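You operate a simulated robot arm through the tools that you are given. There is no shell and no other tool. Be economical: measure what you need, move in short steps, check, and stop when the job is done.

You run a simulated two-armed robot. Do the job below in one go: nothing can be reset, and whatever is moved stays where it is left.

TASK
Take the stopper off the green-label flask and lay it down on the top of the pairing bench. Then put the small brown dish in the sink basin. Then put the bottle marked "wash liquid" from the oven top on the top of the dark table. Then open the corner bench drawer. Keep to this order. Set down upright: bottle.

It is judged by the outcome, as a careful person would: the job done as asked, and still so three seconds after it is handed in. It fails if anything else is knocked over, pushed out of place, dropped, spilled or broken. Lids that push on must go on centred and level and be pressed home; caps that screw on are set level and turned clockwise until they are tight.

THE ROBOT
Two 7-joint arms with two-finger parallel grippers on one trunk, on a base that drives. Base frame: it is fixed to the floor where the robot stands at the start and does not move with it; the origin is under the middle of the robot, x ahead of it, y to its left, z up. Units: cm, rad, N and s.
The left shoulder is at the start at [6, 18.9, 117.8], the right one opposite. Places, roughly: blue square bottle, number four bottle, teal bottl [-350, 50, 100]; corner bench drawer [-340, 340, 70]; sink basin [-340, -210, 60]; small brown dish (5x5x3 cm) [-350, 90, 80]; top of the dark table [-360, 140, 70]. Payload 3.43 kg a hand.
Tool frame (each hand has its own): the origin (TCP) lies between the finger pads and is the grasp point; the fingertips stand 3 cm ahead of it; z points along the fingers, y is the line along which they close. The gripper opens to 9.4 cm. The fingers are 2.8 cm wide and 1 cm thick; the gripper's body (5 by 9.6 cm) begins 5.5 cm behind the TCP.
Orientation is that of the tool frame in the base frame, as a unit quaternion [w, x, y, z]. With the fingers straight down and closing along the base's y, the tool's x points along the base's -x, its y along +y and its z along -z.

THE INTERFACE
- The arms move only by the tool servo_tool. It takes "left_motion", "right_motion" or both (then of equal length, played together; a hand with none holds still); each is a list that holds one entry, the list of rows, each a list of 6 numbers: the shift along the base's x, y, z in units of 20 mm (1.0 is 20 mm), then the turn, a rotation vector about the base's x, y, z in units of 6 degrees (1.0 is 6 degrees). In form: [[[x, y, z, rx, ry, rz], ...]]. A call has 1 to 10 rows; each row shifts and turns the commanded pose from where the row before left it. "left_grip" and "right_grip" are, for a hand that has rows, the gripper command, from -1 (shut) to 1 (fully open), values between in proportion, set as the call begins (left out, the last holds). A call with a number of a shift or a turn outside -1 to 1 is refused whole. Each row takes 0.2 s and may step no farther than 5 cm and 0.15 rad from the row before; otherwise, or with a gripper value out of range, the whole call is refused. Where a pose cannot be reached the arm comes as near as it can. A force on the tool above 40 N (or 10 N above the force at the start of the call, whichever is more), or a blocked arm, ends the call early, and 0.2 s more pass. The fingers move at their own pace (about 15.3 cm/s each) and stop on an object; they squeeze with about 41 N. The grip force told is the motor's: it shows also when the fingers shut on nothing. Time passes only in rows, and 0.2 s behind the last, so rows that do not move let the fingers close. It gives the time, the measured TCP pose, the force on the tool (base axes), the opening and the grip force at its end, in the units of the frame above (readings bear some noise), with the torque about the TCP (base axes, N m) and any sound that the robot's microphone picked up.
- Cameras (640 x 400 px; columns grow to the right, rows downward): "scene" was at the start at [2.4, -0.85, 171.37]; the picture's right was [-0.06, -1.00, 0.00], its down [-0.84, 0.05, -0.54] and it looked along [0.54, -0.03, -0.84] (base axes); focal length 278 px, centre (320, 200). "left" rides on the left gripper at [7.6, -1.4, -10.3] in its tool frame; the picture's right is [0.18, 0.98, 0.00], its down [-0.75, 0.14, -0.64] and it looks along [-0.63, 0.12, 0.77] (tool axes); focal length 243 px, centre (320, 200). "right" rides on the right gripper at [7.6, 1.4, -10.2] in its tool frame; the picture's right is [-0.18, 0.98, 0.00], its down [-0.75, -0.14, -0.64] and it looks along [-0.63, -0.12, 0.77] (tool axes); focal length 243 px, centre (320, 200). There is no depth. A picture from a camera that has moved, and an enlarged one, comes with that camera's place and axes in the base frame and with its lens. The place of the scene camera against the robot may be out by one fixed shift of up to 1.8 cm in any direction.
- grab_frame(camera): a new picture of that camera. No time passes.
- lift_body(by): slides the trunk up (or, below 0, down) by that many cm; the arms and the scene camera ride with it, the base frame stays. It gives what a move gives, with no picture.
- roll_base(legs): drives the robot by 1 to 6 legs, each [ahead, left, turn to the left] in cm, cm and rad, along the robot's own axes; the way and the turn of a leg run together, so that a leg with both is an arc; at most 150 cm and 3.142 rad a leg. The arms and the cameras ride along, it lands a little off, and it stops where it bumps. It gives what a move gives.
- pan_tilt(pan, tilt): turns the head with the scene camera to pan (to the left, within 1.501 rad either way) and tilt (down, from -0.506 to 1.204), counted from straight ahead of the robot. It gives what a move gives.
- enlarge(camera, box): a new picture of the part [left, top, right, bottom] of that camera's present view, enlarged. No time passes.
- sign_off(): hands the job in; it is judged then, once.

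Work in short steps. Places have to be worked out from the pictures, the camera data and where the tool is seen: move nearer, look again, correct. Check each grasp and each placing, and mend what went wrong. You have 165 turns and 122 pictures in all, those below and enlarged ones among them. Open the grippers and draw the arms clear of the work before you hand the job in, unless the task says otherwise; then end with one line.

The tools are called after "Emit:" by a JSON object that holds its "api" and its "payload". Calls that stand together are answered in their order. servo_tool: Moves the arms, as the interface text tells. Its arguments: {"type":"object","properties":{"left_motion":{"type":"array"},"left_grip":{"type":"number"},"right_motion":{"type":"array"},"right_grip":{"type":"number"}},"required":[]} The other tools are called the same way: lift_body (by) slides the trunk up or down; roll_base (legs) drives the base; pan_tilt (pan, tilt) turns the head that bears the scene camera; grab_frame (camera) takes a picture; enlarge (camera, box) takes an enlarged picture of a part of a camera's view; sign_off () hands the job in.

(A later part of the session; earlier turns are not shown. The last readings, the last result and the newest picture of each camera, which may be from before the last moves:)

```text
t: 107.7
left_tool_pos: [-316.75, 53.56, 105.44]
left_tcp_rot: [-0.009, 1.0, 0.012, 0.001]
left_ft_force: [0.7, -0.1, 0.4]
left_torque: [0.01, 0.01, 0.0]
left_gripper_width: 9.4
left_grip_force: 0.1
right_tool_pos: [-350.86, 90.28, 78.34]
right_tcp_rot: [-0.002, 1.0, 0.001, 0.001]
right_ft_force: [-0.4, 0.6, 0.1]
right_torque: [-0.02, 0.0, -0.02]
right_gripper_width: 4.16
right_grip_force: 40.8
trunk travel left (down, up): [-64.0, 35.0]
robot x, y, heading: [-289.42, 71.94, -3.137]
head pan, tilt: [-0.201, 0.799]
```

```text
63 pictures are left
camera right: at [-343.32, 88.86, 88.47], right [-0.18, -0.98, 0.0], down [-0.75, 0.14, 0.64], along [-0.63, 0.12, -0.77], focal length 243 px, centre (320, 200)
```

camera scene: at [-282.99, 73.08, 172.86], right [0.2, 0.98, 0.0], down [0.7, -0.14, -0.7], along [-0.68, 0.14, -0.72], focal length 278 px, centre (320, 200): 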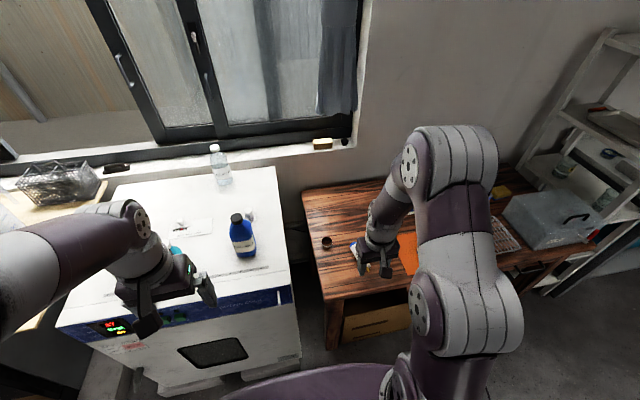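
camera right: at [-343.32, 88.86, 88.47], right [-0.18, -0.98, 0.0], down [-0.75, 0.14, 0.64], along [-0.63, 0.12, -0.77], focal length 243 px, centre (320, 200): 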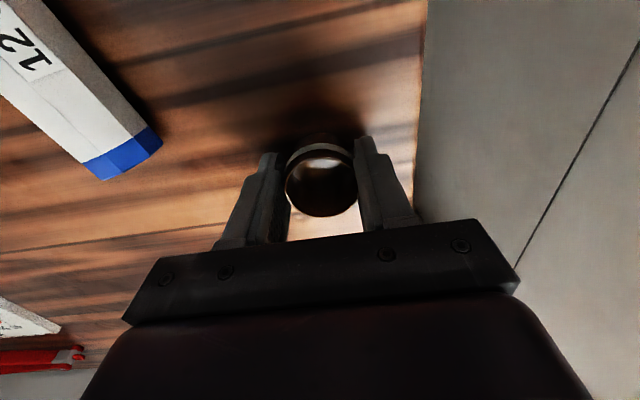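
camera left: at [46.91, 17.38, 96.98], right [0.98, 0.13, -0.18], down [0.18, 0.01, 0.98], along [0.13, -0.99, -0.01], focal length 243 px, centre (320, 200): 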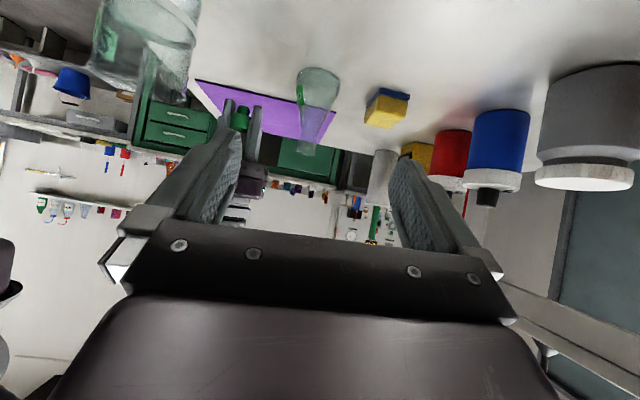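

The dish is held at 4.2 cm. I lift with the trunk, back away, pull the right hand in, and look left towards the sink.

Emit:
{"api": "lift_body", "payload": {"by": 21}}

Emit:
{"api": "enlarge", "payload": {"camera": "scene", "box": [160, 130, 340, 280]}}

Emit:
{"api": "roll_base", "payload": {"legs": [[-50, 0, 0]]}}

Emit:
{"api": "servo_tool", "payload": {"right_motion": [[[1, 0, 0.5, 0, 0, 0], [1, 0, 0.5, 0, 0, 0], [1, 0, 0.5, 0, 0, 0], [1, 0, 0.5, 0, 0, 0], [1, 0, 0, 0, 0, 0], [1, 0, 0, 0, 0, 0], [1, 0, 0, 0, 0, 0], [1, 0, 0, 0, 0, 0], [1, 0, 0, 0, 0, 0], [1, 0, 0, 0, 0, 0]]]}}

Emit:
{"api": "pan_tilt", "payload": {"pan": 1.0, "tilt": 0.4}}

Emit:
{"api": "grab_frame", "payload": {"camera": "scene"}}

```text
t: 109.9
left_tool_pos: [-316.71, 53.57, 126.41]
left_tcp_rot: [-0.009, 1.0, 0.012, 0.001]
left_ft_force: [0.3, -0.4, 0.6]
left_torque: [-0.01, -0.01, 0.03]
left_gripper_width: 9.43
left_grip_force: 0.1
right_tool_pos: [-351.05, 90.16, 99.1]
right_tcp_rot: [-0.001, 1.0, 0.001, 0.0]
right_ft_force: [0.6, 0.1, -0.3]
right_torque: [0.02, -0.01, 0.01]
right_gripper_width: 4.16
right_grip_force: 41.0
trunk travel left (down, up): [-85.0, 14.0]
robot x, y, heading: [-289.16, 71.58, -3.14]
head pan, tilt: [-0.201, 0.799]
```

```text
2.67 times, centred on (250, 205) of scene
camera zoom: at [-289.96, 73.07, 172.85], right [0.2, 0.98, 0.0], down [0.7, -0.14, -0.7], along [-0.68, 0.14, -0.72], focal length 740 px, centre (507, 187)
```

zoom: 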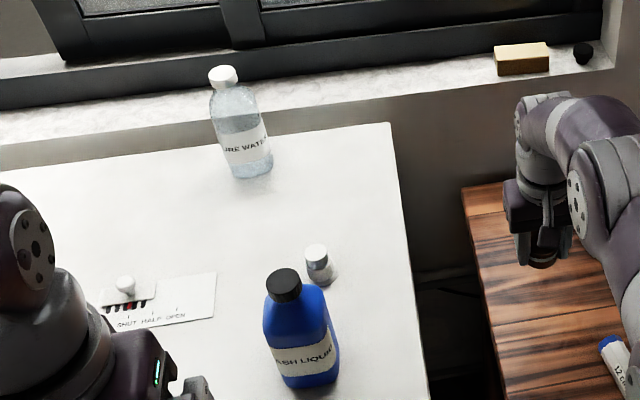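

```text
t: 112.9
left_tool_pos: [-266.26, 53.74, 126.41]
left_tcp_rot: [-0.009, 1.0, 0.009, 0.002]
left_ft_force: [0.0, -0.7, -0.4]
left_torque: [-0.02, 0.0, 0.01]
left_gripper_width: 9.42
left_grip_force: 0.0
right_tool_pos: [-300.2, 90.65, 99.22]
right_tcp_rot: [-0.002, 1.0, -0.002, 0.001]
right_ft_force: [0.4, 0.3, -1.3]
right_torque: [-0.02, 0.01, 0.0]
right_gripper_width: 4.12
right_grip_force: 41.0
trunk travel left (down, up): [-85.0, 14.0]
robot x, y, heading: [-238.51, 71.89, 3.136]
head pan, tilt: [-0.201, 0.799]
```

```text
t: 115.1
left_tool_pos: [-266.03, 53.6, 126.46]
left_tcp_rot: [-0.009, 1.0, 0.009, 0.001]
left_ft_force: [1.0, 0.7, -0.8]
left_torque: [-0.04, 0.02, -0.01]
left_gripper_width: 9.39
left_grip_force: 0.2
right_tool_pos: [-280.18, 90.74, 103.1]
right_tcp_rot: [-0.002, 1.0, -0.002, 0.0]
right_ft_force: [-0.7, -0.5, -0.4]
right_torque: [-0.02, -0.01, 0.02]
right_gripper_width: 4.11
right_grip_force: 41.2
trunk travel left (down, up): [-85.0, 14.0]
robot x, y, heading: [-238.98, 71.59, 3.139]
head pan, tilt: [-0.201, 0.799]
```

```text
t: 116.5
left_tool_pos: [-266.17, 53.62, 126.33]
left_tcp_rot: [-0.009, 1.0, 0.01, 0.001]
left_ft_force: [0.2, -0.2, 0.0]
left_torque: [0.0, 0.03, 0.02]
left_gripper_width: 9.41
left_grip_force: 0.0
right_tool_pos: [-280.3, 90.66, 103.23]
right_tcp_rot: [-0.002, 1.0, -0.003, 0.0]
right_ft_force: [-0.2, 0.5, -1.2]
right_torque: [0.0, -0.02, 0.04]
right_gripper_width: 4.12
right_grip_force: 40.3
trunk travel left (down, up): [-85.0, 14.0]
robot x, y, heading: [-238.91, 72.12, 3.133]
head pan, tilt: [1.0, 0.4]
```

```text
61 pictures are left
camera scene: at [-236.44, 63.61, 176.36], right [-0.84, 0.54, 0.0], down [0.21, 0.33, -0.92], along [-0.5, -0.77, -0.39], focal length 278 px, centre (320, 200)
```

scene: 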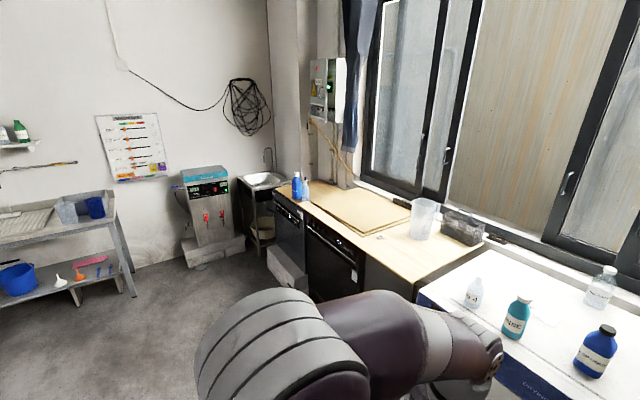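

The blue bottle is the "WASH LIQUID" one. The sink is in the far corner behind the autoclave, so I drive along -y, turn towards the corner and look again.

Emit:
{"api": "roll_base", "payload": {"legs": [[0, 100, 0], [0, 85, 0], [0, 0, 0.8]]}}

Emit:
{"api": "pan_tilt", "payload": {"pan": 0, "tilt": 0.55}}

Emit:
{"api": "grab_frame", "payload": {"camera": "scene"}}

```text
t: 127.9
left_tool_pos: [-245.95, -144.27, 126.44]
left_tcp_rot: [-0.009, 0.917, 0.399, -0.003]
left_ft_force: [0.2, -0.1, 0.8]
left_torque: [0.0, 0.0, -0.01]
left_gripper_width: 9.39
left_grip_force: 0.0
right_tool_pos: [-282.41, -128.8, 103.29]
right_tcp_rot: [-0.002, 0.921, 0.389, -0.001]
right_ft_force: [-0.3, 0.7, -0.7]
right_torque: [-0.01, -0.01, -0.02]
right_gripper_width: 4.13
right_grip_force: 40.6
trunk travel left (down, up): [-85.0, 14.0]
robot x, y, heading: [-239.95, -112.14, -2.343]
head pan, tilt: [1.0, 0.4]
```

```text
t: 129.1
left_tool_pos: [-245.9, -144.48, 126.29]
left_tcp_rot: [-0.009, 0.917, 0.399, -0.001]
left_ft_force: [0.1, -0.2, 0.3]
left_torque: [-0.01, 0.03, 0.03]
left_gripper_width: 9.38
left_grip_force: 0.1
right_tool_pos: [-282.38, -128.59, 103.3]
right_tcp_rot: [-0.002, 0.921, 0.389, -0.001]
right_ft_force: [0.7, -0.2, -1.5]
right_torque: [0.03, -0.04, 0.02]
right_gripper_width: 4.12
right_grip_force: 41.3
trunk travel left (down, up): [-85.0, 14.0]
robot x, y, heading: [-239.87, -112.04, -2.346]
head pan, tilt: [0.0, 0.55]
```

```text
60 pictures are left
camera scene: at [-240.66, -114.66, 174.99], right [-0.72, 0.7, 0.0], down [0.36, 0.37, -0.85], along [-0.59, -0.61, -0.52], focal length 278 px, centre (320, 200)
```

scene: 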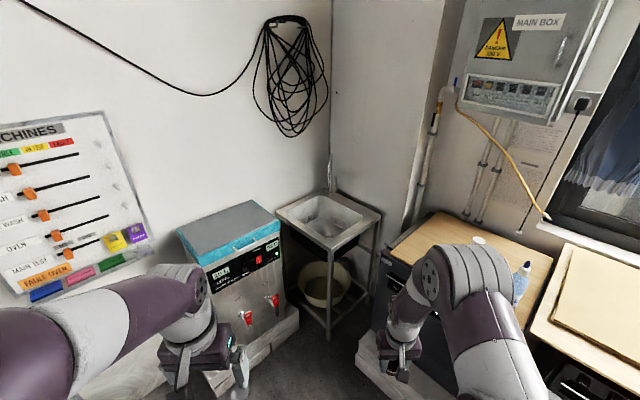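

From this view the sink rim is at z≈76 with the basin spanning x -327 to -360 and y -197 to -236. I drive to about (-288, -170), facing so the basin's near part lies 20° to my right.

Emit:
{"api": "roll_base", "payload": {"legs": [[75, 6, 0], [0, 0, 0.21]]}}

Emit:
{"api": "pan_tilt", "payload": {"pan": -0.3, "tilt": 0.9}}

Emit:
{"api": "grab_frame", "payload": {"camera": "scene"}}

Emit:
{"api": "grab_frame", "payload": {"camera": "right"}}

```text
t: 133.9
left_tool_pos: [-286.61, -202.59, 126.4]
left_tcp_rot: [-0.008, 0.87, 0.494, -0.002]
left_ft_force: [-0.3, 0.0, -0.7]
left_torque: [0.02, 0.0, 0.0]
left_gripper_width: 9.41
left_grip_force: 0.1
right_tool_pos: [-325.64, -194.92, 103.11]
right_tcp_rot: [-0.001, 0.875, 0.484, 0.0]
right_ft_force: [-0.2, -0.2, 0.2]
right_torque: [0.03, -0.04, 0.01]
right_gripper_width: 4.11
right_grip_force: 40.8
trunk travel left (down, up): [-85.0, 14.0]
robot x, y, heading: [-287.35, -169.59, -2.127]
head pan, tilt: [0.0, 0.55]
```

```text
t: 134.8
left_tool_pos: [-286.51, -202.58, 126.36]
left_tcp_rot: [-0.008, 0.869, 0.494, -0.003]
left_ft_force: [0.4, 0.0, 1.0]
left_torque: [0.0, 0.03, -0.03]
left_gripper_width: 9.41
left_grip_force: 0.0
right_tool_pos: [-325.49, -194.95, 103.23]
right_tcp_rot: [-0.002, 0.875, 0.484, -0.001]
right_ft_force: [0.0, -0.3, 0.1]
right_torque: [0.0, 0.01, 0.03]
right_gripper_width: 4.14
right_grip_force: 41.4
trunk travel left (down, up): [-85.0, 14.0]
robot x, y, heading: [-287.71, -169.74, -2.129]
head pan, tilt: [-0.3, 0.901]
```

```text
59 pictures are left
camera scene: at [-288.72, -169.98, 172.07], right [-0.65, 0.76, 0.0], down [0.59, 0.51, -0.62], along [-0.47, -0.41, -0.78], focal length 278 px, centre (320, 200)
```

scene: 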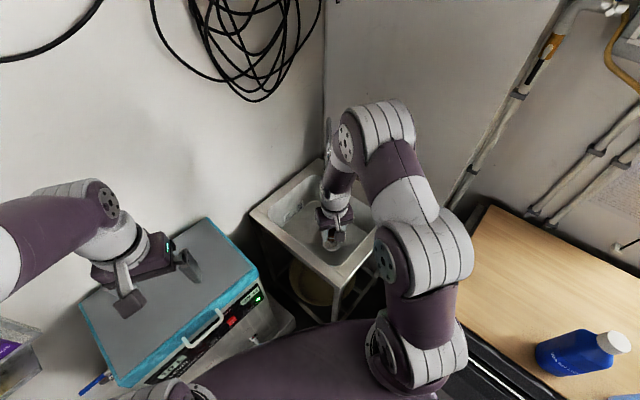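

```text
58 pictures are left
camera right: at [-320.17, -189.27, 113.44], right [0.73, -0.68, 0.0], down [-0.52, -0.56, 0.64], along [-0.44, -0.47, -0.77], focal length 243 px, centre (320, 200)
```

right: 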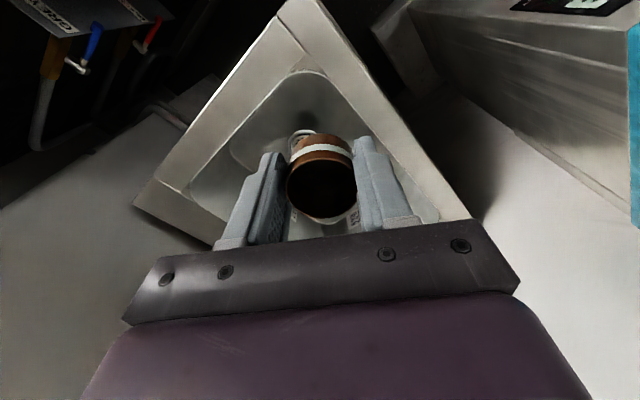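

The basin outline is confirmed at x -327..-359, y -193..-234. I enlarge to see what the ring behind the dish is.

Emit:
{"api": "enlarge", "payload": {"camera": "right", "box": [180, 50, 460, 230]}}

Emit:
{"api": "enlarge", "payload": {"camera": "scene", "box": [240, 150, 400, 290]}}

```text
2.22 times, centred on (320, 140) of right
camera zoom: at [-320.17, -189.27, 113.44], right [0.73, -0.68, 0.0], down [-0.52, -0.56, 0.64], along [-0.44, -0.47, -0.77], focal length 539 px, centre (320, 333)
```

zoom: 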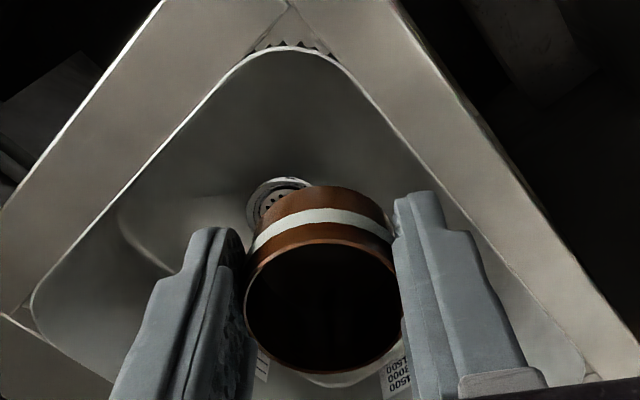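

```text
2.86 times, centred on (320, 220) of scene
camera zoom: at [-288.72, -169.98, 172.07], right [-0.65, 0.76, 0.0], down [0.59, 0.51, -0.62], along [-0.47, -0.41, -0.78], focal length 793 px, centre (320, 143)
```

zoom: 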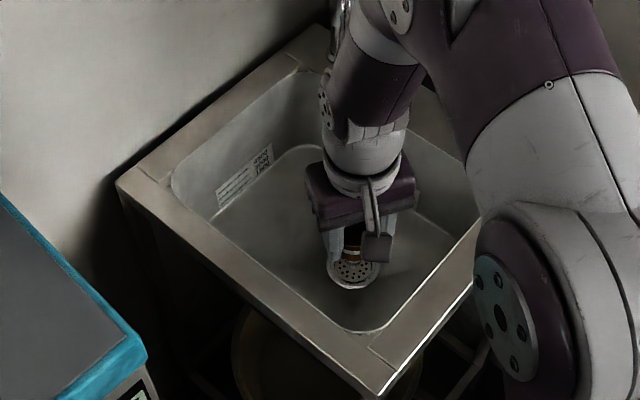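

The ring is the drain strainer near (-340, -208). I'll set the dish on the flat floor at about (-336, -213), so I roll 7 cm closer and move the hand over that spot.

Emit:
{"api": "roll_base", "payload": {"legs": [[7, 0, 0]]}}

Emit:
{"api": "servo_tool", "payload": {"right_motion": [[[-0.55, -1, -0.3, 0, 0, 0], [-0.55, -1, -0.3, 0, 0, 0], [-0.55, -1, -0.3, 0, 0, 0], [-0.55, -1, -0.3, 0, 0, 0], [-0.55, -1, -0.3, 0, 0, 0], [-0.55, -0.8, -0.3, 0, 0, 0]]]}}

Emit:
{"api": "grab_frame", "payload": {"camera": "scene"}}

Emit:
{"api": "grab_frame", "payload": {"camera": "right"}}

```text
t: 135.8
left_tool_pos: [-290.06, -208.07, 126.54]
left_tcp_rot: [-0.008, 0.869, 0.494, -0.004]
left_ft_force: [-0.1, 0.0, -0.1]
left_torque: [0.03, 0.0, -0.02]
left_gripper_width: 9.41
left_grip_force: 0.0
right_tool_pos: [-328.97, -200.55, 103.27]
right_tcp_rot: [-0.001, 0.875, 0.484, -0.001]
right_ft_force: [0.6, -0.4, -0.6]
right_torque: [0.01, 0.01, 0.04]
right_gripper_width: 4.13
right_grip_force: 41.3
trunk travel left (down, up): [-85.0, 14.0]
robot x, y, heading: [-291.25, -175.16, -2.138]
head pan, tilt: [-0.3, 0.901]
```

```text
t: 137.2
left_tool_pos: [-290.39, -208.44, 126.34]
left_tcp_rot: [-0.009, 0.869, 0.494, -0.002]
left_ft_force: [-0.4, 0.6, -0.8]
left_torque: [-0.02, -0.02, -0.01]
left_gripper_width: 9.42
left_grip_force: 0.0
right_tool_pos: [-335.78, -212.42, 99.56]
right_tcp_rot: [-0.002, 0.875, 0.484, 0.0]
right_ft_force: [-0.6, 0.0, -0.9]
right_torque: [0.02, 0.03, 0.01]
right_gripper_width: 4.1
right_grip_force: 41.2
trunk travel left (down, up): [-85.0, 14.0]
robot x, y, heading: [-291.46, -175.4, -2.129]
head pan, tilt: [-0.3, 0.901]
```

```text
55 pictures are left
camera scene: at [-292.47, -175.88, 172.06], right [-0.65, 0.76, 0.0], down [0.59, 0.51, -0.62], along [-0.47, -0.4, -0.78], focal length 278 px, centre (320, 200)
```

scene: 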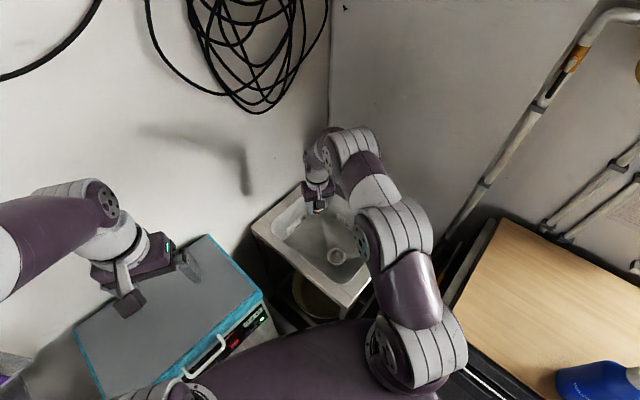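

```text
54 pictures are left
camera right: at [-330.46, -206.71, 109.77], right [0.73, -0.68, 0.0], down [-0.52, -0.57, 0.64], along [-0.44, -0.47, -0.77], focal length 243 px, centre (320, 200)
```

right: 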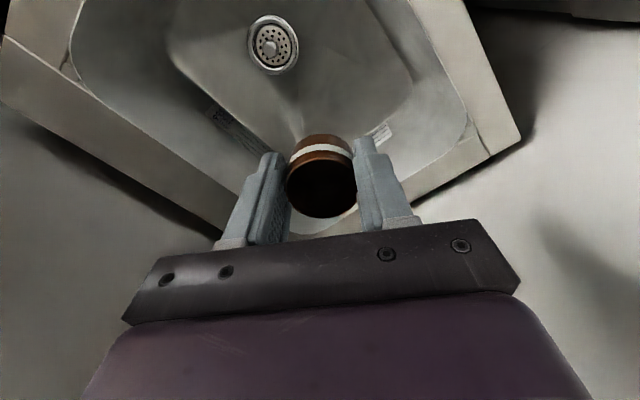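

The spot under the hand lies right beside the drain on flat floor. I lower the arm 20 cm, checking how the elbow moves.

Emit:
{"api": "servo_tool", "payload": {"right_motion": [[[0, 0, -1, 0, 0, 0], [0, 0, -1, 0, 0, 0], [0, 0, -1, 0, 0, 0], [0, 0, -1, 0, 0, 0], [0, 0, -1, 0, 0, 0], [0, 0, -1, 0, 0, 0], [0, 0, -1, 0, 0, 0], [0, 0, -1, 0, 0, 0], [0, 0, -1, 0, 0, 0], [0, 0, -1, 0, 0, 0]]]}}

Emit:
{"api": "grab_frame", "payload": {"camera": "scene"}}

Emit:
{"api": "grab_frame", "payload": {"camera": "right"}}

```text
t: 139.4
left_tool_pos: [-290.12, -208.44, 126.42]
left_tcp_rot: [-0.009, 0.87, 0.493, -0.002]
left_ft_force: [-0.5, 0.4, -0.8]
left_torque: [0.04, 0.01, 0.02]
left_gripper_width: 9.4
left_grip_force: 0.1
right_tool_pos: [-335.87, -212.49, 79.54]
right_tcp_rot: [-0.001, 0.875, 0.484, -0.002]
right_ft_force: [-0.2, -0.7, -0.1]
right_torque: [-0.02, 0.0, 0.01]
right_gripper_width: 4.11
right_grip_force: 41.4
trunk travel left (down, up): [-85.0, 14.0]
robot x, y, heading: [-291.24, -175.94, -2.124]
head pan, tilt: [-0.3, 0.901]
```

```text
53 pictures are left
camera scene: at [-292.41, -175.78, 172.06], right [-0.65, 0.76, 0.0], down [0.59, 0.51, -0.62], along [-0.47, -0.4, -0.78], focal length 278 px, centre (320, 200)
```

scene: 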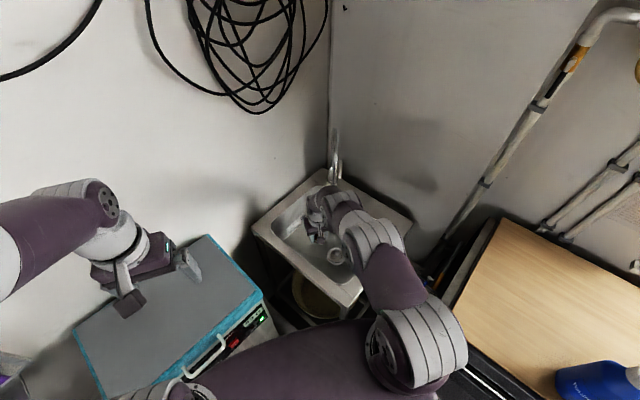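

```text
52 pictures are left
camera right: at [-330.48, -206.68, 89.74], right [0.73, -0.68, 0.0], down [-0.52, -0.56, 0.64], along [-0.44, -0.47, -0.77], focal length 243 px, centre (320, 200)
```

right: 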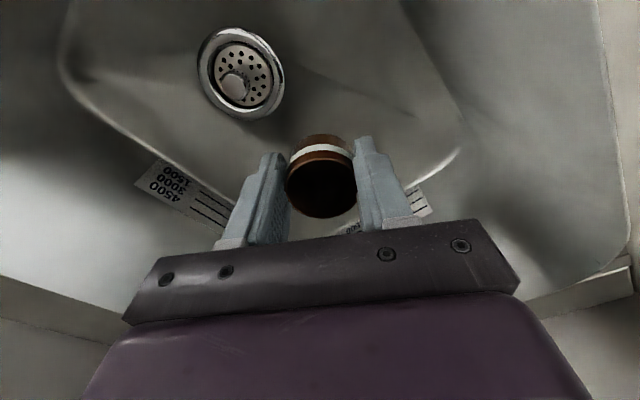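

By parallax the basin floor is near z≈64, and the dish bottom is now at about 75.8. I lower 9 cm and then continue in small steps.

Emit:
{"api": "servo_tool", "payload": {"right_motion": [[[0, 0, -0.9, 0, 0, 0], [0, 0, -0.9, 0, 0, 0], [0, 0, -0.9, 0, 0, 0], [0, 0, -0.9, 0, 0, 0], [0, 0, -0.6, 0, 0, 0], [0, 0, 0, 0, 0, 0]]]}}

Emit:
{"api": "grab_frame", "payload": {"camera": "right"}}

```text
t: 140.8
left_tool_pos: [-290.26, -208.38, 126.49]
left_tcp_rot: [-0.008, 0.87, 0.494, -0.004]
left_ft_force: [-0.3, -0.2, 0.4]
left_torque: [0.03, 0.02, 0.01]
left_gripper_width: 9.39
left_grip_force: 0.1
right_tool_pos: [-335.17, -211.58, 72.55]
right_tcp_rot: [-0.002, 0.875, 0.484, 0.0]
right_ft_force: [0.1, 0.4, -0.2]
right_torque: [0.0, 0.01, -0.02]
right_gripper_width: 4.14
right_grip_force: 41.2
right hand out of reach, approached as far as the arm can: row 4, 5
trunk travel left (down, up): [-85.0, 14.0]
robot x, y, heading: [-291.56, -174.9, -2.125]
head pan, tilt: [-0.3, 0.901]
```

```text
51 pictures are left
camera right: at [-329.87, -205.76, 82.9], right [0.74, -0.68, 0.0], down [-0.52, -0.57, 0.64], along [-0.44, -0.47, -0.77], focal length 243 px, centre (320, 200)
```

right: 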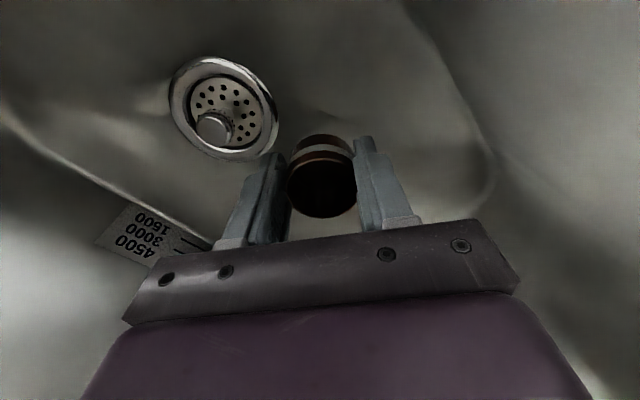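

The arm is at its reach limit, so I lower the trunk 3.5 cm instead.

Emit:
{"api": "lift_body", "payload": {"by": -3.5}}

Emit:
{"api": "lift_body", "payload": {"by": -0.6}}

Emit:
{"api": "grab_frame", "payload": {"camera": "right"}}

```text
t: 141.6
left_tool_pos: [-290.26, -208.35, 122.91]
left_tcp_rot: [-0.008, 0.869, 0.494, -0.003]
left_ft_force: [0.1, -0.3, -0.8]
left_torque: [-0.01, 0.0, 0.01]
left_gripper_width: 9.4
left_grip_force: 0.0
right_tool_pos: [-335.29, -211.37, 69.25]
right_tcp_rot: [-0.001, 0.875, 0.484, -0.001]
right_ft_force: [0.1, 0.6, -0.9]
right_torque: [0.01, 0.0, 0.0]
right_gripper_width: 4.13
right_grip_force: 41.2
trunk travel left (down, up): [-81.5, 17.5]
robot x, y, heading: [-291.14, -175.61, -2.133]
head pan, tilt: [-0.3, 0.901]
```

```text
t: 142.1
left_tool_pos: [-290.13, -208.29, 122.27]
left_tcp_rot: [-0.008, 0.869, 0.494, -0.003]
left_ft_force: [0.4, 0.9, 0.0]
left_torque: [-0.01, 0.0, 0.01]
left_gripper_width: 9.41
left_grip_force: 0.0
right_tool_pos: [-335.26, -211.53, 68.66]
right_tcp_rot: [-0.002, 0.875, 0.484, -0.001]
right_ft_force: [0.3, 0.1, -0.3]
right_torque: [-0.01, -0.02, 0.01]
right_gripper_width: 4.1
right_grip_force: 40.9
trunk travel left (down, up): [-80.9, 18.1]
robot x, y, heading: [-291.15, -175.71, -2.129]
head pan, tilt: [-0.3, 0.901]
```

```text
50 pictures are left
camera right: at [-329.94, -205.83, 78.88], right [0.73, -0.68, 0.0], down [-0.52, -0.56, 0.64], along [-0.44, -0.47, -0.77], focal length 243 px, centre (320, 200)
```

right: 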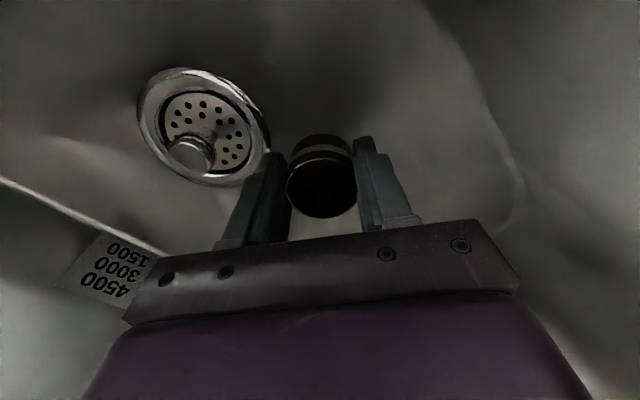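

The floor should be about 1.3 cm below the dish. I lower in 0.4 cm trunk steps and watch the force.

Emit:
{"api": "lift_body", "payload": {"by": -0.5}}

Emit:
{"api": "lift_body", "payload": {"by": -0.4}}

Emit:
{"api": "lift_body", "payload": {"by": -0.3}}

```text
t: 142.7
left_tool_pos: [-290.15, -208.38, 121.81]
left_tcp_rot: [-0.008, 0.869, 0.494, -0.004]
left_ft_force: [0.5, -0.1, 0.3]
left_torque: [0.01, 0.01, 0.05]
left_gripper_width: 9.44
left_grip_force: 0.1
right_tool_pos: [-335.29, -211.52, 68.12]
right_tcp_rot: [-0.002, 0.875, 0.484, -0.001]
right_ft_force: [-0.3, -0.2, 0.3]
right_torque: [-0.03, 0.0, -0.01]
right_gripper_width: 4.12
right_grip_force: 41.2
trunk travel left (down, up): [-80.4, 18.6]
robot x, y, heading: [-291.0, -175.12, -2.133]
head pan, tilt: [-0.3, 0.901]
```

```text
t: 143.2
left_tool_pos: [-290.18, -208.43, 121.28]
left_tcp_rot: [-0.009, 0.87, 0.494, -0.004]
left_ft_force: [0.0, 0.4, -0.4]
left_torque: [0.0, 0.01, 0.01]
left_gripper_width: 9.4
left_grip_force: 0.0
right_tool_pos: [-335.16, -211.55, 67.78]
right_tcp_rot: [-0.002, 0.875, 0.484, 0.0]
right_ft_force: [0.0, 0.2, 2.3]
right_torque: [-0.02, -0.06, -0.02]
right_gripper_width: 4.09
right_grip_force: 40.8
trunk travel left (down, up): [-80.0, 19.0]
robot x, y, heading: [-291.16, -175.31, -2.127]
head pan, tilt: [-0.3, 0.901]
```

```text
t: 143.7
left_tool_pos: [-290.03, -208.12, 121.23]
left_tcp_rot: [-0.009, 0.869, 0.494, -0.005]
left_ft_force: [-0.3, -0.9, -0.4]
left_torque: [0.01, 0.0, -0.01]
left_gripper_width: 9.42
left_grip_force: 0.1
right_tool_pos: [-335.32, -211.61, 67.74]
right_tcp_rot: [-0.001, 0.875, 0.484, -0.004]
right_ft_force: [0.5, 3.8, 25.4]
right_torque: [0.23, -0.21, 0.01]
right_gripper_width: 4.11
right_grip_force: 41.0
trunk travel left (down, up): [-79.7, 19.3]
robot x, y, heading: [-291.59, -175.49, -2.129]
head pan, tilt: [-0.3, 0.901]
```

Contact, with 25 N upward. I ease up slightly, open moderately, then raise the trunk.

Emit:
{"api": "lift_body", "payload": {"by": 0.25}}

Emit:
{"api": "servo_tool", "payload": {"right_motion": [[[0, 0, 0, 0, 0, 0], [0, 0, 0, 0, 0, 0], [0, 0, 0, 0, 0, 0]]], "right_grip": 0.2}}

Emit:
{"api": "lift_body", "payload": {"by": 4.3}}

Emit:
{"api": "servo_tool", "payload": {"right_motion": [[[0, 0, 1, 0, 0, 0], [0, 0, 1, 0, 0, 0], [0, 0, 1, 0, 0, 0], [0, 0, 1, 0, 0, 0], [0, 0, 1, 0, 0, 0], [0, 0, 1, 0, 0, 0], [0, 0, 1, 0, 0, 0], [0, 0, 1, 0, 0, 0], [0, 0, 1, 0, 0, 0], [0, 0, 1, 0, 0, 0]]]}}

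Emit:
{"api": "grab_frame", "payload": {"camera": "right"}}

```text
t: 144.2
left_tool_pos: [-290.0, -208.19, 121.34]
left_tcp_rot: [-0.009, 0.869, 0.494, -0.003]
left_ft_force: [-0.3, 0.9, -0.3]
left_torque: [0.01, 0.01, -0.03]
left_gripper_width: 9.4
left_grip_force: 0.1
right_tool_pos: [-335.26, -211.57, 67.69]
right_tcp_rot: [-0.001, 0.875, 0.485, -0.002]
right_ft_force: [-3.3, -1.8, 11.5]
right_torque: [-0.17, -0.05, -0.03]
right_gripper_width: 4.14
right_grip_force: 41.0
trunk travel left (down, up): [-80.0, 19.0]
robot x, y, heading: [-291.1, -175.42, -2.131]
head pan, tilt: [-0.3, 0.901]
```

```text
t: 145.0
left_tool_pos: [-290.26, -208.31, 121.37]
left_tcp_rot: [-0.008, 0.869, 0.494, -0.003]
left_ft_force: [0.5, -0.6, 0.5]
left_torque: [0.0, 0.0, 0.02]
left_gripper_width: 9.39
left_grip_force: 0.1
right_tool_pos: [-335.33, -211.46, 67.64]
right_tcp_rot: [-0.001, 0.875, 0.484, 0.001]
right_ft_force: [0.0, 0.3, -0.1]
right_torque: [-0.02, 0.03, 0.01]
right_gripper_width: 5.63
right_grip_force: 0.1
trunk travel left (down, up): [-80.0, 19.0]
robot x, y, heading: [-291.1, -175.54, -2.13]
head pan, tilt: [-0.3, 0.901]
```

```text
t: 145.9
left_tool_pos: [-290.24, -208.41, 125.7]
left_tcp_rot: [-0.009, 0.869, 0.494, -0.003]
left_ft_force: [0.3, -0.1, 0.0]
left_torque: [0.0, 0.01, 0.0]
left_gripper_width: 9.38
left_grip_force: 0.0
right_tool_pos: [-335.34, -211.55, 71.9]
right_tcp_rot: [-0.002, 0.875, 0.484, 0.0]
right_ft_force: [-0.5, -1.0, 0.4]
right_torque: [0.0, -0.01, 0.0]
right_gripper_width: 5.66
right_grip_force: 0.2
trunk travel left (down, up): [-84.2, 14.7]
robot x, y, heading: [-291.48, -175.84, -2.131]
head pan, tilt: [-0.3, 0.901]
```

```text
t: 148.1
left_tool_pos: [-290.24, -208.34, 125.69]
left_tcp_rot: [-0.008, 0.87, 0.494, -0.004]
left_ft_force: [0.5, -0.4, 0.4]
left_torque: [0.01, 0.01, 0.04]
left_gripper_width: 9.38
left_grip_force: 0.1
right_tool_pos: [-335.16, -211.47, 92.05]
right_tcp_rot: [-0.002, 0.875, 0.484, -0.001]
right_ft_force: [0.2, 0.2, -0.7]
right_torque: [0.0, -0.01, 0.0]
right_gripper_width: 5.64
right_grip_force: 0.0
trunk travel left (down, up): [-84.2, 14.7]
robot x, y, heading: [-291.11, -175.28, -2.131]
head pan, tilt: [-0.3, 0.901]
```

```text
49 pictures are left
camera right: at [-329.83, -205.89, 102.29], right [0.73, -0.68, 0.0], down [-0.52, -0.56, 0.64], along [-0.44, -0.47, -0.77], focal length 243 px, centre (320, 200)
```

right: 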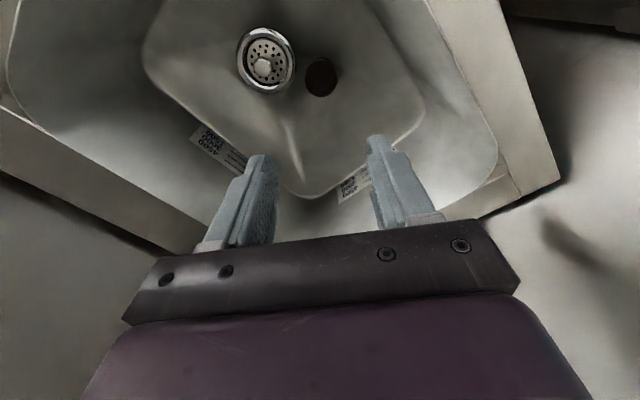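

The dish rests on the basin floor. I raise and pull in the right hand, back out, and drive to the oven.

Emit:
{"api": "servo_tool", "payload": {"right_motion": [[[0, 0, 1, 0, 0, 0], [0, 0, 1, 0, 0, 0], [0, 0, 1, 0, 0, 0], [0.5, 0.85, 1, 0, 0, 0], [0.5, 0.85, 1, 0, 0, 0], [0.5, 0.85, 1, 0, 0, 0], [0.5, 0.85, 1, 0, 0, 0], [0.5, 0.85, 1, 0, 0, 0], [0.5, 0.85, 1, 0, 0, 0], [0.5, 0.85, 1, 0, 0, 0]]], "right_grip": 1}}

Emit:
{"api": "enlarge", "payload": {"camera": "scene", "box": [240, 150, 440, 310]}}

Emit:
{"api": "roll_base", "payload": {"legs": [[-75, 0, 0], [0, 0, -1.01], [0, -80, 0], [0, -78, 0]]}}

Emit:
{"api": "pan_tilt", "payload": {"pan": -0.1, "tilt": 0.6}}

Emit:
{"api": "grab_frame", "payload": {"camera": "scene"}}

```text
t: 150.3
left_tool_pos: [-290.15, -208.17, 125.69]
left_tcp_rot: [-0.008, 0.869, 0.494, -0.003]
left_ft_force: [1.2, 0.1, -0.6]
left_torque: [0.0, 0.01, -0.02]
left_gripper_width: 9.38
left_grip_force: 0.0
right_tool_pos: [-328.22, -199.47, 112.02]
right_tcp_rot: [-0.002, 0.875, 0.484, -0.001]
right_ft_force: [0.3, -0.6, 0.1]
right_torque: [-0.02, 0.01, 0.03]
right_gripper_width: 9.43
right_grip_force: 0.0
trunk travel left (down, up): [-84.2, 14.7]
robot x, y, heading: [-291.02, -175.04, -2.132]
head pan, tilt: [-0.3, 0.901]
```

```text
2.50 times, centred on (340, 230) of scene
camera zoom: at [-292.24, -175.59, 171.31], right [-0.65, 0.76, 0.0], down [0.59, 0.51, -0.62], along [-0.47, -0.41, -0.78], focal length 694 px, centre (270, 125)
```

zoom: 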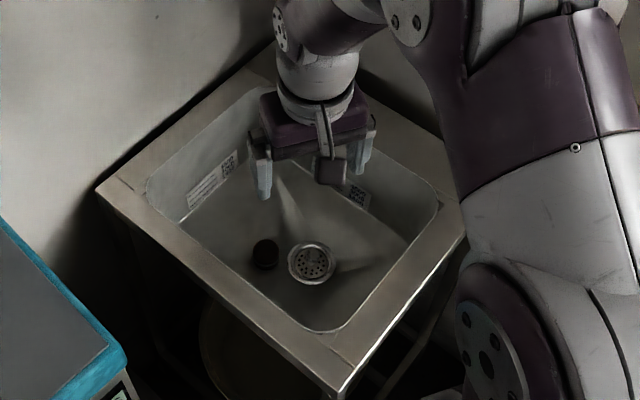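

```text
t: 164.7
left_tool_pos: [-278.65, 30.02, 125.65]
left_tcp_rot: [-0.009, 1.0, 0.014, 0.0]
left_ft_force: [0.1, -0.8, 0.4]
left_torque: [-0.02, -0.02, -0.02]
left_gripper_width: 9.4
left_grip_force: 0.1
right_tool_pos: [-291.73, 66.92, 111.94]
right_tcp_rot: [-0.003, 1.0, 0.001, 0.0]
right_ft_force: [-0.4, -0.5, 0.7]
right_torque: [0.01, 0.0, -0.02]
right_gripper_width: 9.4
right_grip_force: 0.2
trunk travel left (down, up): [-84.2, 14.7]
robot x, y, heading: [-251.27, 48.57, -3.137]
head pan, tilt: [-0.3, 0.901]
```

```text
t: 165.5
left_tool_pos: [-278.84, 30.14, 125.64]
left_tcp_rot: [-0.008, 1.0, 0.013, 0.001]
left_ft_force: [0.1, -0.2, -0.4]
left_torque: [-0.01, -0.01, -0.01]
left_gripper_width: 9.41
left_grip_force: 0.1
right_tool_pos: [-291.8, 66.99, 111.98]
right_tcp_rot: [-0.001, 1.0, 0.001, 0.0]
right_ft_force: [-0.2, -0.1, 0.0]
right_torque: [0.02, 0.01, -0.01]
right_gripper_width: 9.39
right_grip_force: 0.0
trunk travel left (down, up): [-84.2, 14.7]
robot x, y, heading: [-251.42, 48.23, -3.135]
head pan, tilt: [-0.099, 0.6]
```

```text
47 pictures are left
camera scene: at [-252.92, 48.99, 173.78], right [0.1, 1.0, 0.0], down [0.56, -0.05, -0.82], along [-0.82, 0.08, -0.57], focal length 278 px, centre (320, 200)
```

scene: 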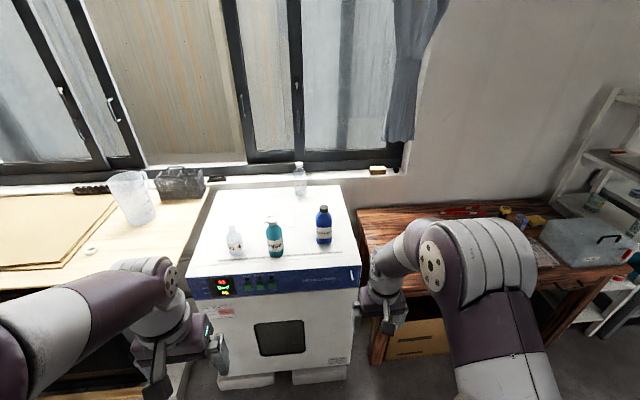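

The bottle triangulates to about (-342, 59) with the oven top at z≈91 and cap top at 108. I tilt the right hand 45° for a body grasp and roll closer.

Emit:
{"api": "servo_tool", "payload": {"right_motion": [[[0.5, -0.4, 0.3, 0, 1, 0], [0.5, -0.4, 0.3, 0, 1, 0], [0.5, -0.4, 0.3, 0, 1, 0], [0.5, -0.4, 0.3, 0, 1, 0], [0.3, 0, 0, 0, 1, 0], [0.2, 0, 0, 0, 1, 0], [0, 0, 0, 0, 1, 0], [0, 0, 0, 0, 0.6, 0], [0, 0, 0, 0, 0, 0]]]}}

Emit:
{"api": "roll_base", "payload": {"legs": [[36, 5, 0]]}}

Emit:
{"api": "grab_frame", "payload": {"camera": "right"}}

Emit:
{"api": "grab_frame", "payload": {"camera": "scene"}}

```text
t: 167.5
left_tool_pos: [-278.79, 30.2, 125.64]
left_tcp_rot: [-0.009, 1.0, 0.014, 0.001]
left_ft_force: [-0.5, -0.9, -0.3]
left_torque: [0.01, 0.02, 0.01]
left_gripper_width: 9.42
left_grip_force: 0.0
right_tool_pos: [-287.3, 65.4, 113.93]
right_tcp_rot: [-0.039, 0.956, -0.009, -0.289]
right_ft_force: [-0.2, 0.0, -0.5]
right_torque: [-0.01, 0.01, -0.01]
right_gripper_width: 9.42
right_grip_force: 0.1
right hand out of reach, approached as far as the arm can: row 5, 6, 7
trunk travel left (down, up): [-84.2, 14.7]
robot x, y, heading: [-251.9, 48.48, -3.134]
head pan, tilt: [-0.099, 0.6]
```

```text
t: 169.8
left_tool_pos: [-314.4, 24.65, 125.73]
left_tcp_rot: [-0.009, 1.0, 0.018, 0.0]
left_ft_force: [-0.1, 0.2, 0.1]
left_torque: [-0.04, 0.0, 0.0]
left_gripper_width: 9.39
left_grip_force: 0.0
right_tool_pos: [-323.31, 59.91, 114.14]
right_tcp_rot: [-0.038, 0.957, -0.005, -0.289]
right_ft_force: [0.3, 0.2, -0.6]
right_torque: [0.0, -0.01, -0.01]
right_gripper_width: 9.41
right_grip_force: 0.1
trunk travel left (down, up): [-84.2, 14.7]
robot x, y, heading: [-287.47, 42.97, -3.129]
head pan, tilt: [-0.099, 0.6]
```

```text
46 pictures are left
camera right: at [-311.28, 57.79, 118.32], right [-0.19, -0.98, 0.03], down [-0.27, 0.08, 0.96], along [-0.95, 0.17, -0.28], focal length 243 px, centre (320, 200)
```

right: 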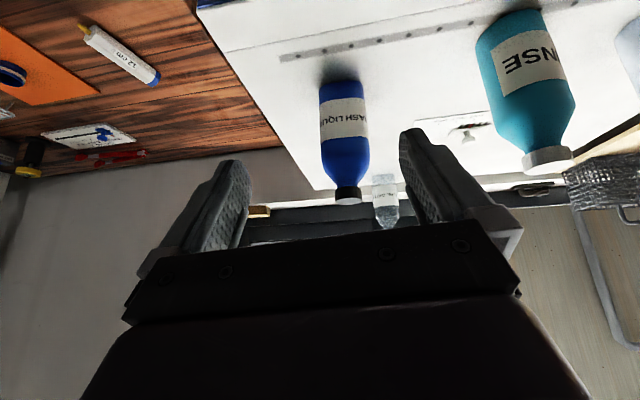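

```text
45 pictures are left
camera scene: at [-288.81, 43.71, 173.79], right [0.09, 1.0, 0.0], down [0.56, -0.05, -0.83], along [-0.82, 0.07, -0.56], focal length 278 px, centre (320, 200)
```

scene: 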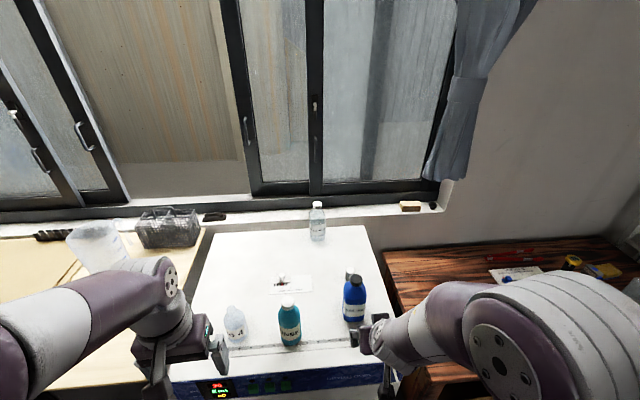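

The tilt stopped at about 34° because the arm is folded. I roll back 14 cm, lower the trunk, stretch the arm forward and then tilt further.

Emit:
{"api": "roll_base", "payload": {"legs": [[-14, 0, 0]]}}

Emit:
{"api": "lift_body", "payload": {"by": -12}}

Emit:
{"api": "servo_tool", "payload": {"right_motion": [[[-1, -0.05, 0, 0, 0, 0], [-1, -0.05, 0, 0, 0, 0], [-1, -0.05, 0, 0, 0, 0], [-1, -0.05, 0, 0, 0, 0], [-1, -0.05, 0, 0, 1, 0], [-1, -0.05, 0, 0, 1, 0], [0, 0, 0, 0, 1, 0], [0, 0, 0, 0, 1, 0], [0, 0, 0, 0, 0, 0]]]}}

```text
t: 171.2
left_tool_pos: [-300.54, 24.77, 125.57]
left_tcp_rot: [-0.008, 1.0, 0.017, 0.003]
left_ft_force: [0.3, -0.2, 0.0]
left_torque: [-0.01, -0.03, 0.0]
left_gripper_width: 9.41
left_grip_force: 0.0
right_tool_pos: [-309.31, 60.0, 114.09]
right_tcp_rot: [-0.038, 0.957, -0.005, -0.288]
right_ft_force: [-0.2, -0.3, 0.6]
right_torque: [0.02, -0.03, 0.01]
right_gripper_width: 9.41
right_grip_force: 0.1
trunk travel left (down, up): [-84.2, 14.7]
robot x, y, heading: [-273.32, 43.56, -3.129]
head pan, tilt: [-0.099, 0.6]
```

```text
t: 172.7
left_tool_pos: [-300.46, 24.81, 113.65]
left_tcp_rot: [-0.009, 1.0, 0.017, 0.002]
left_ft_force: [-0.2, 0.2, 0.4]
left_torque: [-0.01, -0.01, -0.01]
left_gripper_width: 9.4
left_grip_force: 0.1
right_tool_pos: [-309.21, 59.99, 102.13]
right_tcp_rot: [-0.038, 0.957, -0.005, -0.288]
right_ft_force: [0.3, -0.6, -0.9]
right_torque: [0.0, -0.01, -0.01]
right_gripper_width: 9.4
right_grip_force: 0.1
trunk travel left (down, up): [-72.2, 26.7]
robot x, y, heading: [-273.33, 43.43, -3.126]
head pan, tilt: [-0.099, 0.6]
```

```text
t: 174.7
left_tool_pos: [-300.36, 24.77, 113.69]
left_tcp_rot: [-0.009, 1.0, 0.017, 0.002]
left_ft_force: [0.0, 0.2, -0.1]
left_torque: [0.0, 0.0, 0.0]
left_gripper_width: 9.39
left_grip_force: 0.0
right_tool_pos: [-321.08, 59.44, 102.15]
right_tcp_rot: [-0.035, 0.875, -0.012, -0.482]
right_ft_force: [0.4, -0.3, 0.3]
right_torque: [-0.02, -0.01, -0.03]
right_gripper_width: 9.38
right_grip_force: 0.1
trunk travel left (down, up): [-72.2, 26.7]
robot x, y, heading: [-273.29, 43.64, -3.13]
head pan, tilt: [-0.099, 0.6]
```

Tilt is now 58°. I straighten the small yaw and roll, lower a little and look.

Emit:
{"api": "servo_tool", "payload": {"right_motion": [[[0, 0, -0.5, -0.48, 0, 0.53], [0, 0, -0.8, 0, 0, 0], [0, 0, 0, 0, 0, 0]]]}}

Emit:
{"api": "grab_frame", "payload": {"camera": "right"}}

Emit:
{"api": "grab_frame", "payload": {"camera": "scene"}}

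```text
t: 175.5
left_tool_pos: [-300.34, 24.86, 113.61]
left_tcp_rot: [-0.01, 1.0, 0.018, 0.001]
left_ft_force: [0.1, -0.5, 0.4]
left_torque: [-0.04, 0.0, 0.02]
left_gripper_width: 9.39
left_grip_force: 0.0
right_tool_pos: [-320.86, 57.91, 99.72]
right_tcp_rot: [-0.002, 0.877, 0.0, -0.481]
right_ft_force: [0.2, -0.2, 0.8]
right_torque: [-0.01, 0.0, 0.02]
right_gripper_width: 9.4
right_grip_force: 0.0
right hand out of reach, approached as far as the arm can: row 1
trunk travel left (down, up): [-72.2, 26.7]
robot x, y, heading: [-273.56, 43.42, -3.126]
head pan, tilt: [-0.099, 0.6]
```

```text
44 pictures are left
camera right: at [-308.07, 56.47, 98.65], right [-0.1, -0.98, 0.15], down [0.14, 0.14, 0.98], along [-0.98, 0.12, 0.12], focal length 243 px, centre (320, 200)
```

right: 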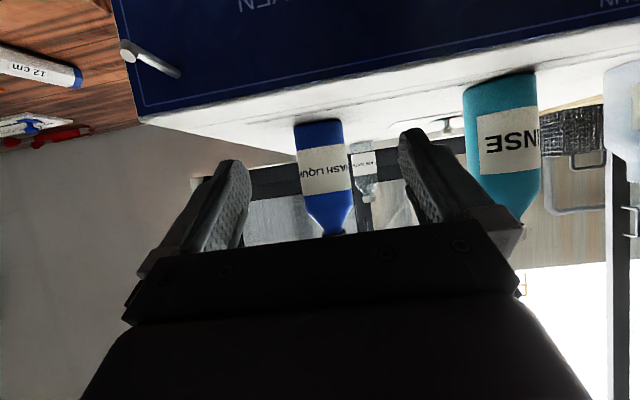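

```text
43 pictures are left
camera scene: at [-274.65, 43.88, 161.79], right [0.09, 1.0, 0.0], down [0.56, -0.05, -0.83], along [-0.82, 0.07, -0.56], focal length 278 px, centre (320, 200)
```

scene: 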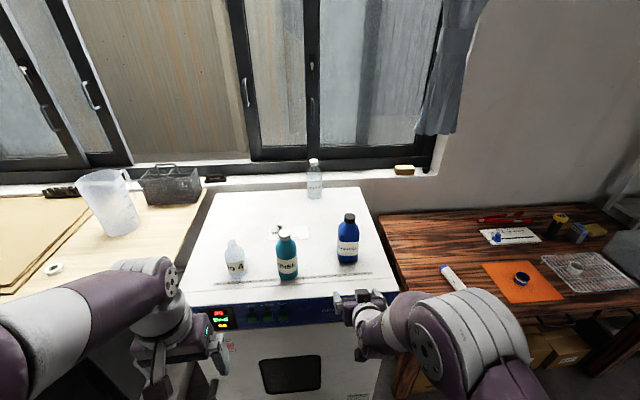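

The bottle is centred at y≈59.3 with the oven top near z 93.3 and the body 6.8 cm wide. I align in y, then roll forward so the fingers straddle it.

Emit:
{"api": "servo_tool", "payload": {"right_motion": [[[0, 0.4, -0.2, 0, 0, 0], [0, 0.4, -0.2, 0, 0, 0], [0, 0, 0, 0, 0, 0]]]}}

Emit:
{"api": "roll_base", "payload": {"legs": [[10, 0, 0]]}}

Emit:
{"api": "grab_frame", "payload": {"camera": "right"}}

```text
t: 176.3
left_tool_pos: [-300.31, 24.83, 113.64]
left_tcp_rot: [-0.008, 1.0, 0.017, 0.002]
left_ft_force: [-0.2, 0.3, 1.2]
left_torque: [0.04, -0.03, 0.01]
left_gripper_width: 9.4
left_grip_force: 0.1
right_tool_pos: [-320.91, 58.07, 98.87]
right_tcp_rot: [-0.005, 0.877, -0.003, -0.481]
right_ft_force: [0.5, -0.5, 0.1]
right_torque: [-0.01, 0.03, 0.03]
right_gripper_width: 9.41
right_grip_force: 0.0
right hand out of reach, approached as far as the arm can: row 1, 2
trunk travel left (down, up): [-72.2, 26.7]
robot x, y, heading: [-272.94, 43.33, -3.13]
head pan, tilt: [-0.099, 0.6]
```

```text
t: 177.4
left_tool_pos: [-310.42, 24.76, 113.78]
left_tcp_rot: [-0.008, 1.0, 0.017, 0.001]
left_ft_force: [0.2, -0.7, -0.3]
left_torque: [-0.02, -0.01, 0.02]
left_gripper_width: 9.41
left_grip_force: 0.0
right_tool_pos: [-330.89, 57.98, 98.79]
right_tcp_rot: [-0.005, 0.877, -0.003, -0.481]
right_ft_force: [-0.4, 0.5, -0.2]
right_torque: [-0.03, -0.04, -0.05]
right_gripper_width: 9.38
right_grip_force: 0.0
trunk travel left (down, up): [-72.2, 26.7]
robot x, y, heading: [-283.07, 43.52, -3.135]
head pan, tilt: [-0.099, 0.6]
```

```text
42 pictures are left
camera right: at [-318.14, 56.46, 97.83], right [-0.11, -0.98, 0.15], down [0.14, 0.13, 0.98], along [-0.98, 0.13, 0.12], focal length 243 px, centre (320, 200)
```

right: 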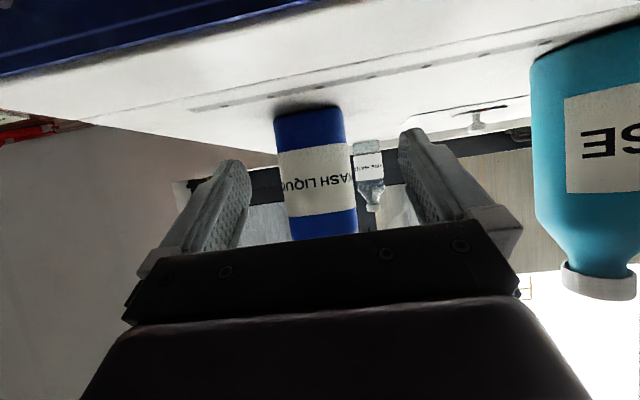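

TCP y is 1.5 cm short and the arm is limited sideways, so I roll the base right by 1.5 cm and forward 5 cm.

Emit:
{"api": "roll_base", "payload": {"legs": [[0, -1.5, 0], [5, 0, 0]]}}

Emit:
{"api": "grab_frame", "payload": {"camera": "right"}}

```text
t: 178.7
left_tool_pos: [-315.28, 26.1, 113.72]
left_tcp_rot: [-0.01, 1.0, 0.017, 0.001]
left_ft_force: [-0.4, -0.7, 0.2]
left_torque: [0.0, -0.02, 0.02]
left_gripper_width: 9.4
left_grip_force: 0.1
right_tool_pos: [-335.76, 59.43, 98.86]
right_tcp_rot: [-0.004, 0.877, -0.003, -0.481]
right_ft_force: [-0.2, -1.1, 0.1]
right_torque: [-0.03, 0.02, 0.01]
right_gripper_width: 9.43
right_grip_force: 0.1
trunk travel left (down, up): [-72.2, 26.7]
robot x, y, heading: [-288.38, 44.85, -3.127]
head pan, tilt: [-0.099, 0.6]
```

```text
41 pictures are left
camera right: at [-323.07, 57.85, 97.86], right [-0.11, -0.98, 0.15], down [0.14, 0.13, 0.98], along [-0.98, 0.13, 0.12], focal length 243 px, centre (320, 200)
```

right: 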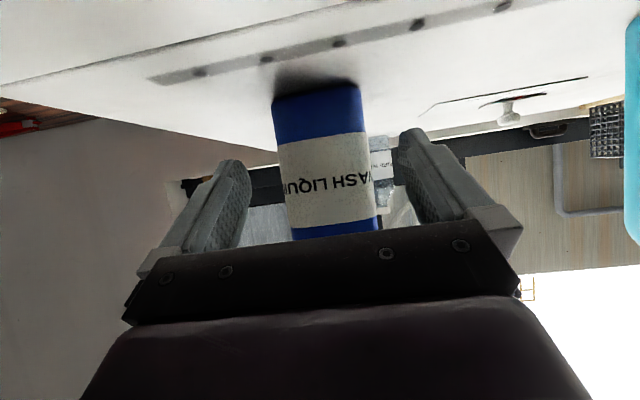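

The bottle's front face is at x≈-341.5, so its centre is near -345. I advance with the arm 8 cm.

Emit:
{"api": "servo_tool", "payload": {"right_motion": [[[-0.8, 0, 0, 0, 0, 0], [-0.8, 0, 0, 0, 0, 0], [-0.8, 0, 0, 0, 0, 0], [-0.8, 0, 0, 0, 0, 0], [-0.8, 0, 0, 0, 0, 0], [0, 0, 0, 0, 0, 0]]]}}

Emit:
{"api": "grab_frame", "payload": {"camera": "right"}}

```text
t: 180.1
left_tool_pos: [-315.28, 26.15, 113.6]
left_tcp_rot: [-0.008, 1.0, 0.017, 0.0]
left_ft_force: [0.0, 0.0, -0.5]
left_torque: [0.0, 0.0, 0.01]
left_gripper_width: 9.39
left_grip_force: 0.1
right_tool_pos: [-343.8, 59.44, 98.74]
right_tcp_rot: [-0.005, 0.876, -0.003, -0.482]
right_ft_force: [1.3, 0.0, 0.0]
right_torque: [-0.04, 0.03, 0.0]
right_gripper_width: 9.4
right_grip_force: 0.2
trunk travel left (down, up): [-72.2, 26.7]
robot x, y, heading: [-288.18, 44.53, -3.128]
head pan, tilt: [-0.099, 0.6]
```

```text
40 pictures are left
camera right: at [-331.11, 57.94, 97.76], right [-0.11, -0.98, 0.15], down [0.14, 0.13, 0.98], along [-0.98, 0.13, 0.12], focal length 243 px, centre (320, 200)
```

right: 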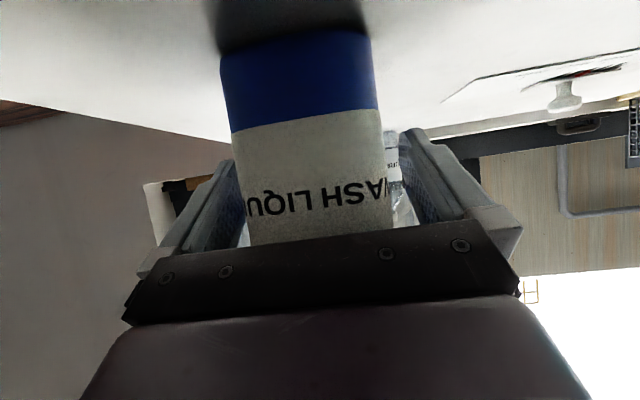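

The bottle is between the fingers and nearly centred, so I close.

Emit:
{"api": "servo_tool", "payload": {"right_motion": [[[0, 0.1, 0, 0, 0, 0], [0, 0, 0, 0, 0, 0], [0, 0, 0, 0, 0, 0], [0, 0, 0, 0, 0, 0]]], "right_grip": -1}}

Emit:
{"api": "grab_frame", "payload": {"camera": "right"}}

```text
t: 181.1
left_tool_pos: [-315.37, 26.14, 113.62]
left_tcp_rot: [-0.009, 1.0, 0.017, 0.0]
left_ft_force: [0.6, -0.2, 0.5]
left_torque: [0.0, -0.02, 0.0]
left_gripper_width: 9.43
left_grip_force: 0.0
right_tool_pos: [-343.89, 59.57, 98.65]
right_tcp_rot: [-0.005, 0.877, -0.003, -0.481]
right_ft_force: [0.7, -1.5, -0.2]
right_torque: [-0.28, 0.13, 0.03]
right_gripper_width: 7.21
right_grip_force: 40.9
trunk travel left (down, up): [-72.2, 26.7]
robot x, y, heading: [-288.33, 45.02, -3.125]
head pan, tilt: [-0.099, 0.6]
```

```text
39 pictures are left
camera right: at [-331.14, 58.09, 97.77], right [-0.11, -0.98, 0.15], down [0.14, 0.13, 0.98], along [-0.98, 0.13, 0.12], focal length 243 px, centre (320, 200)
```

right: 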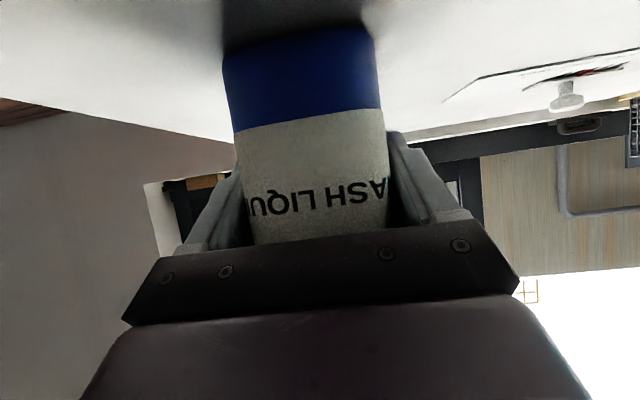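

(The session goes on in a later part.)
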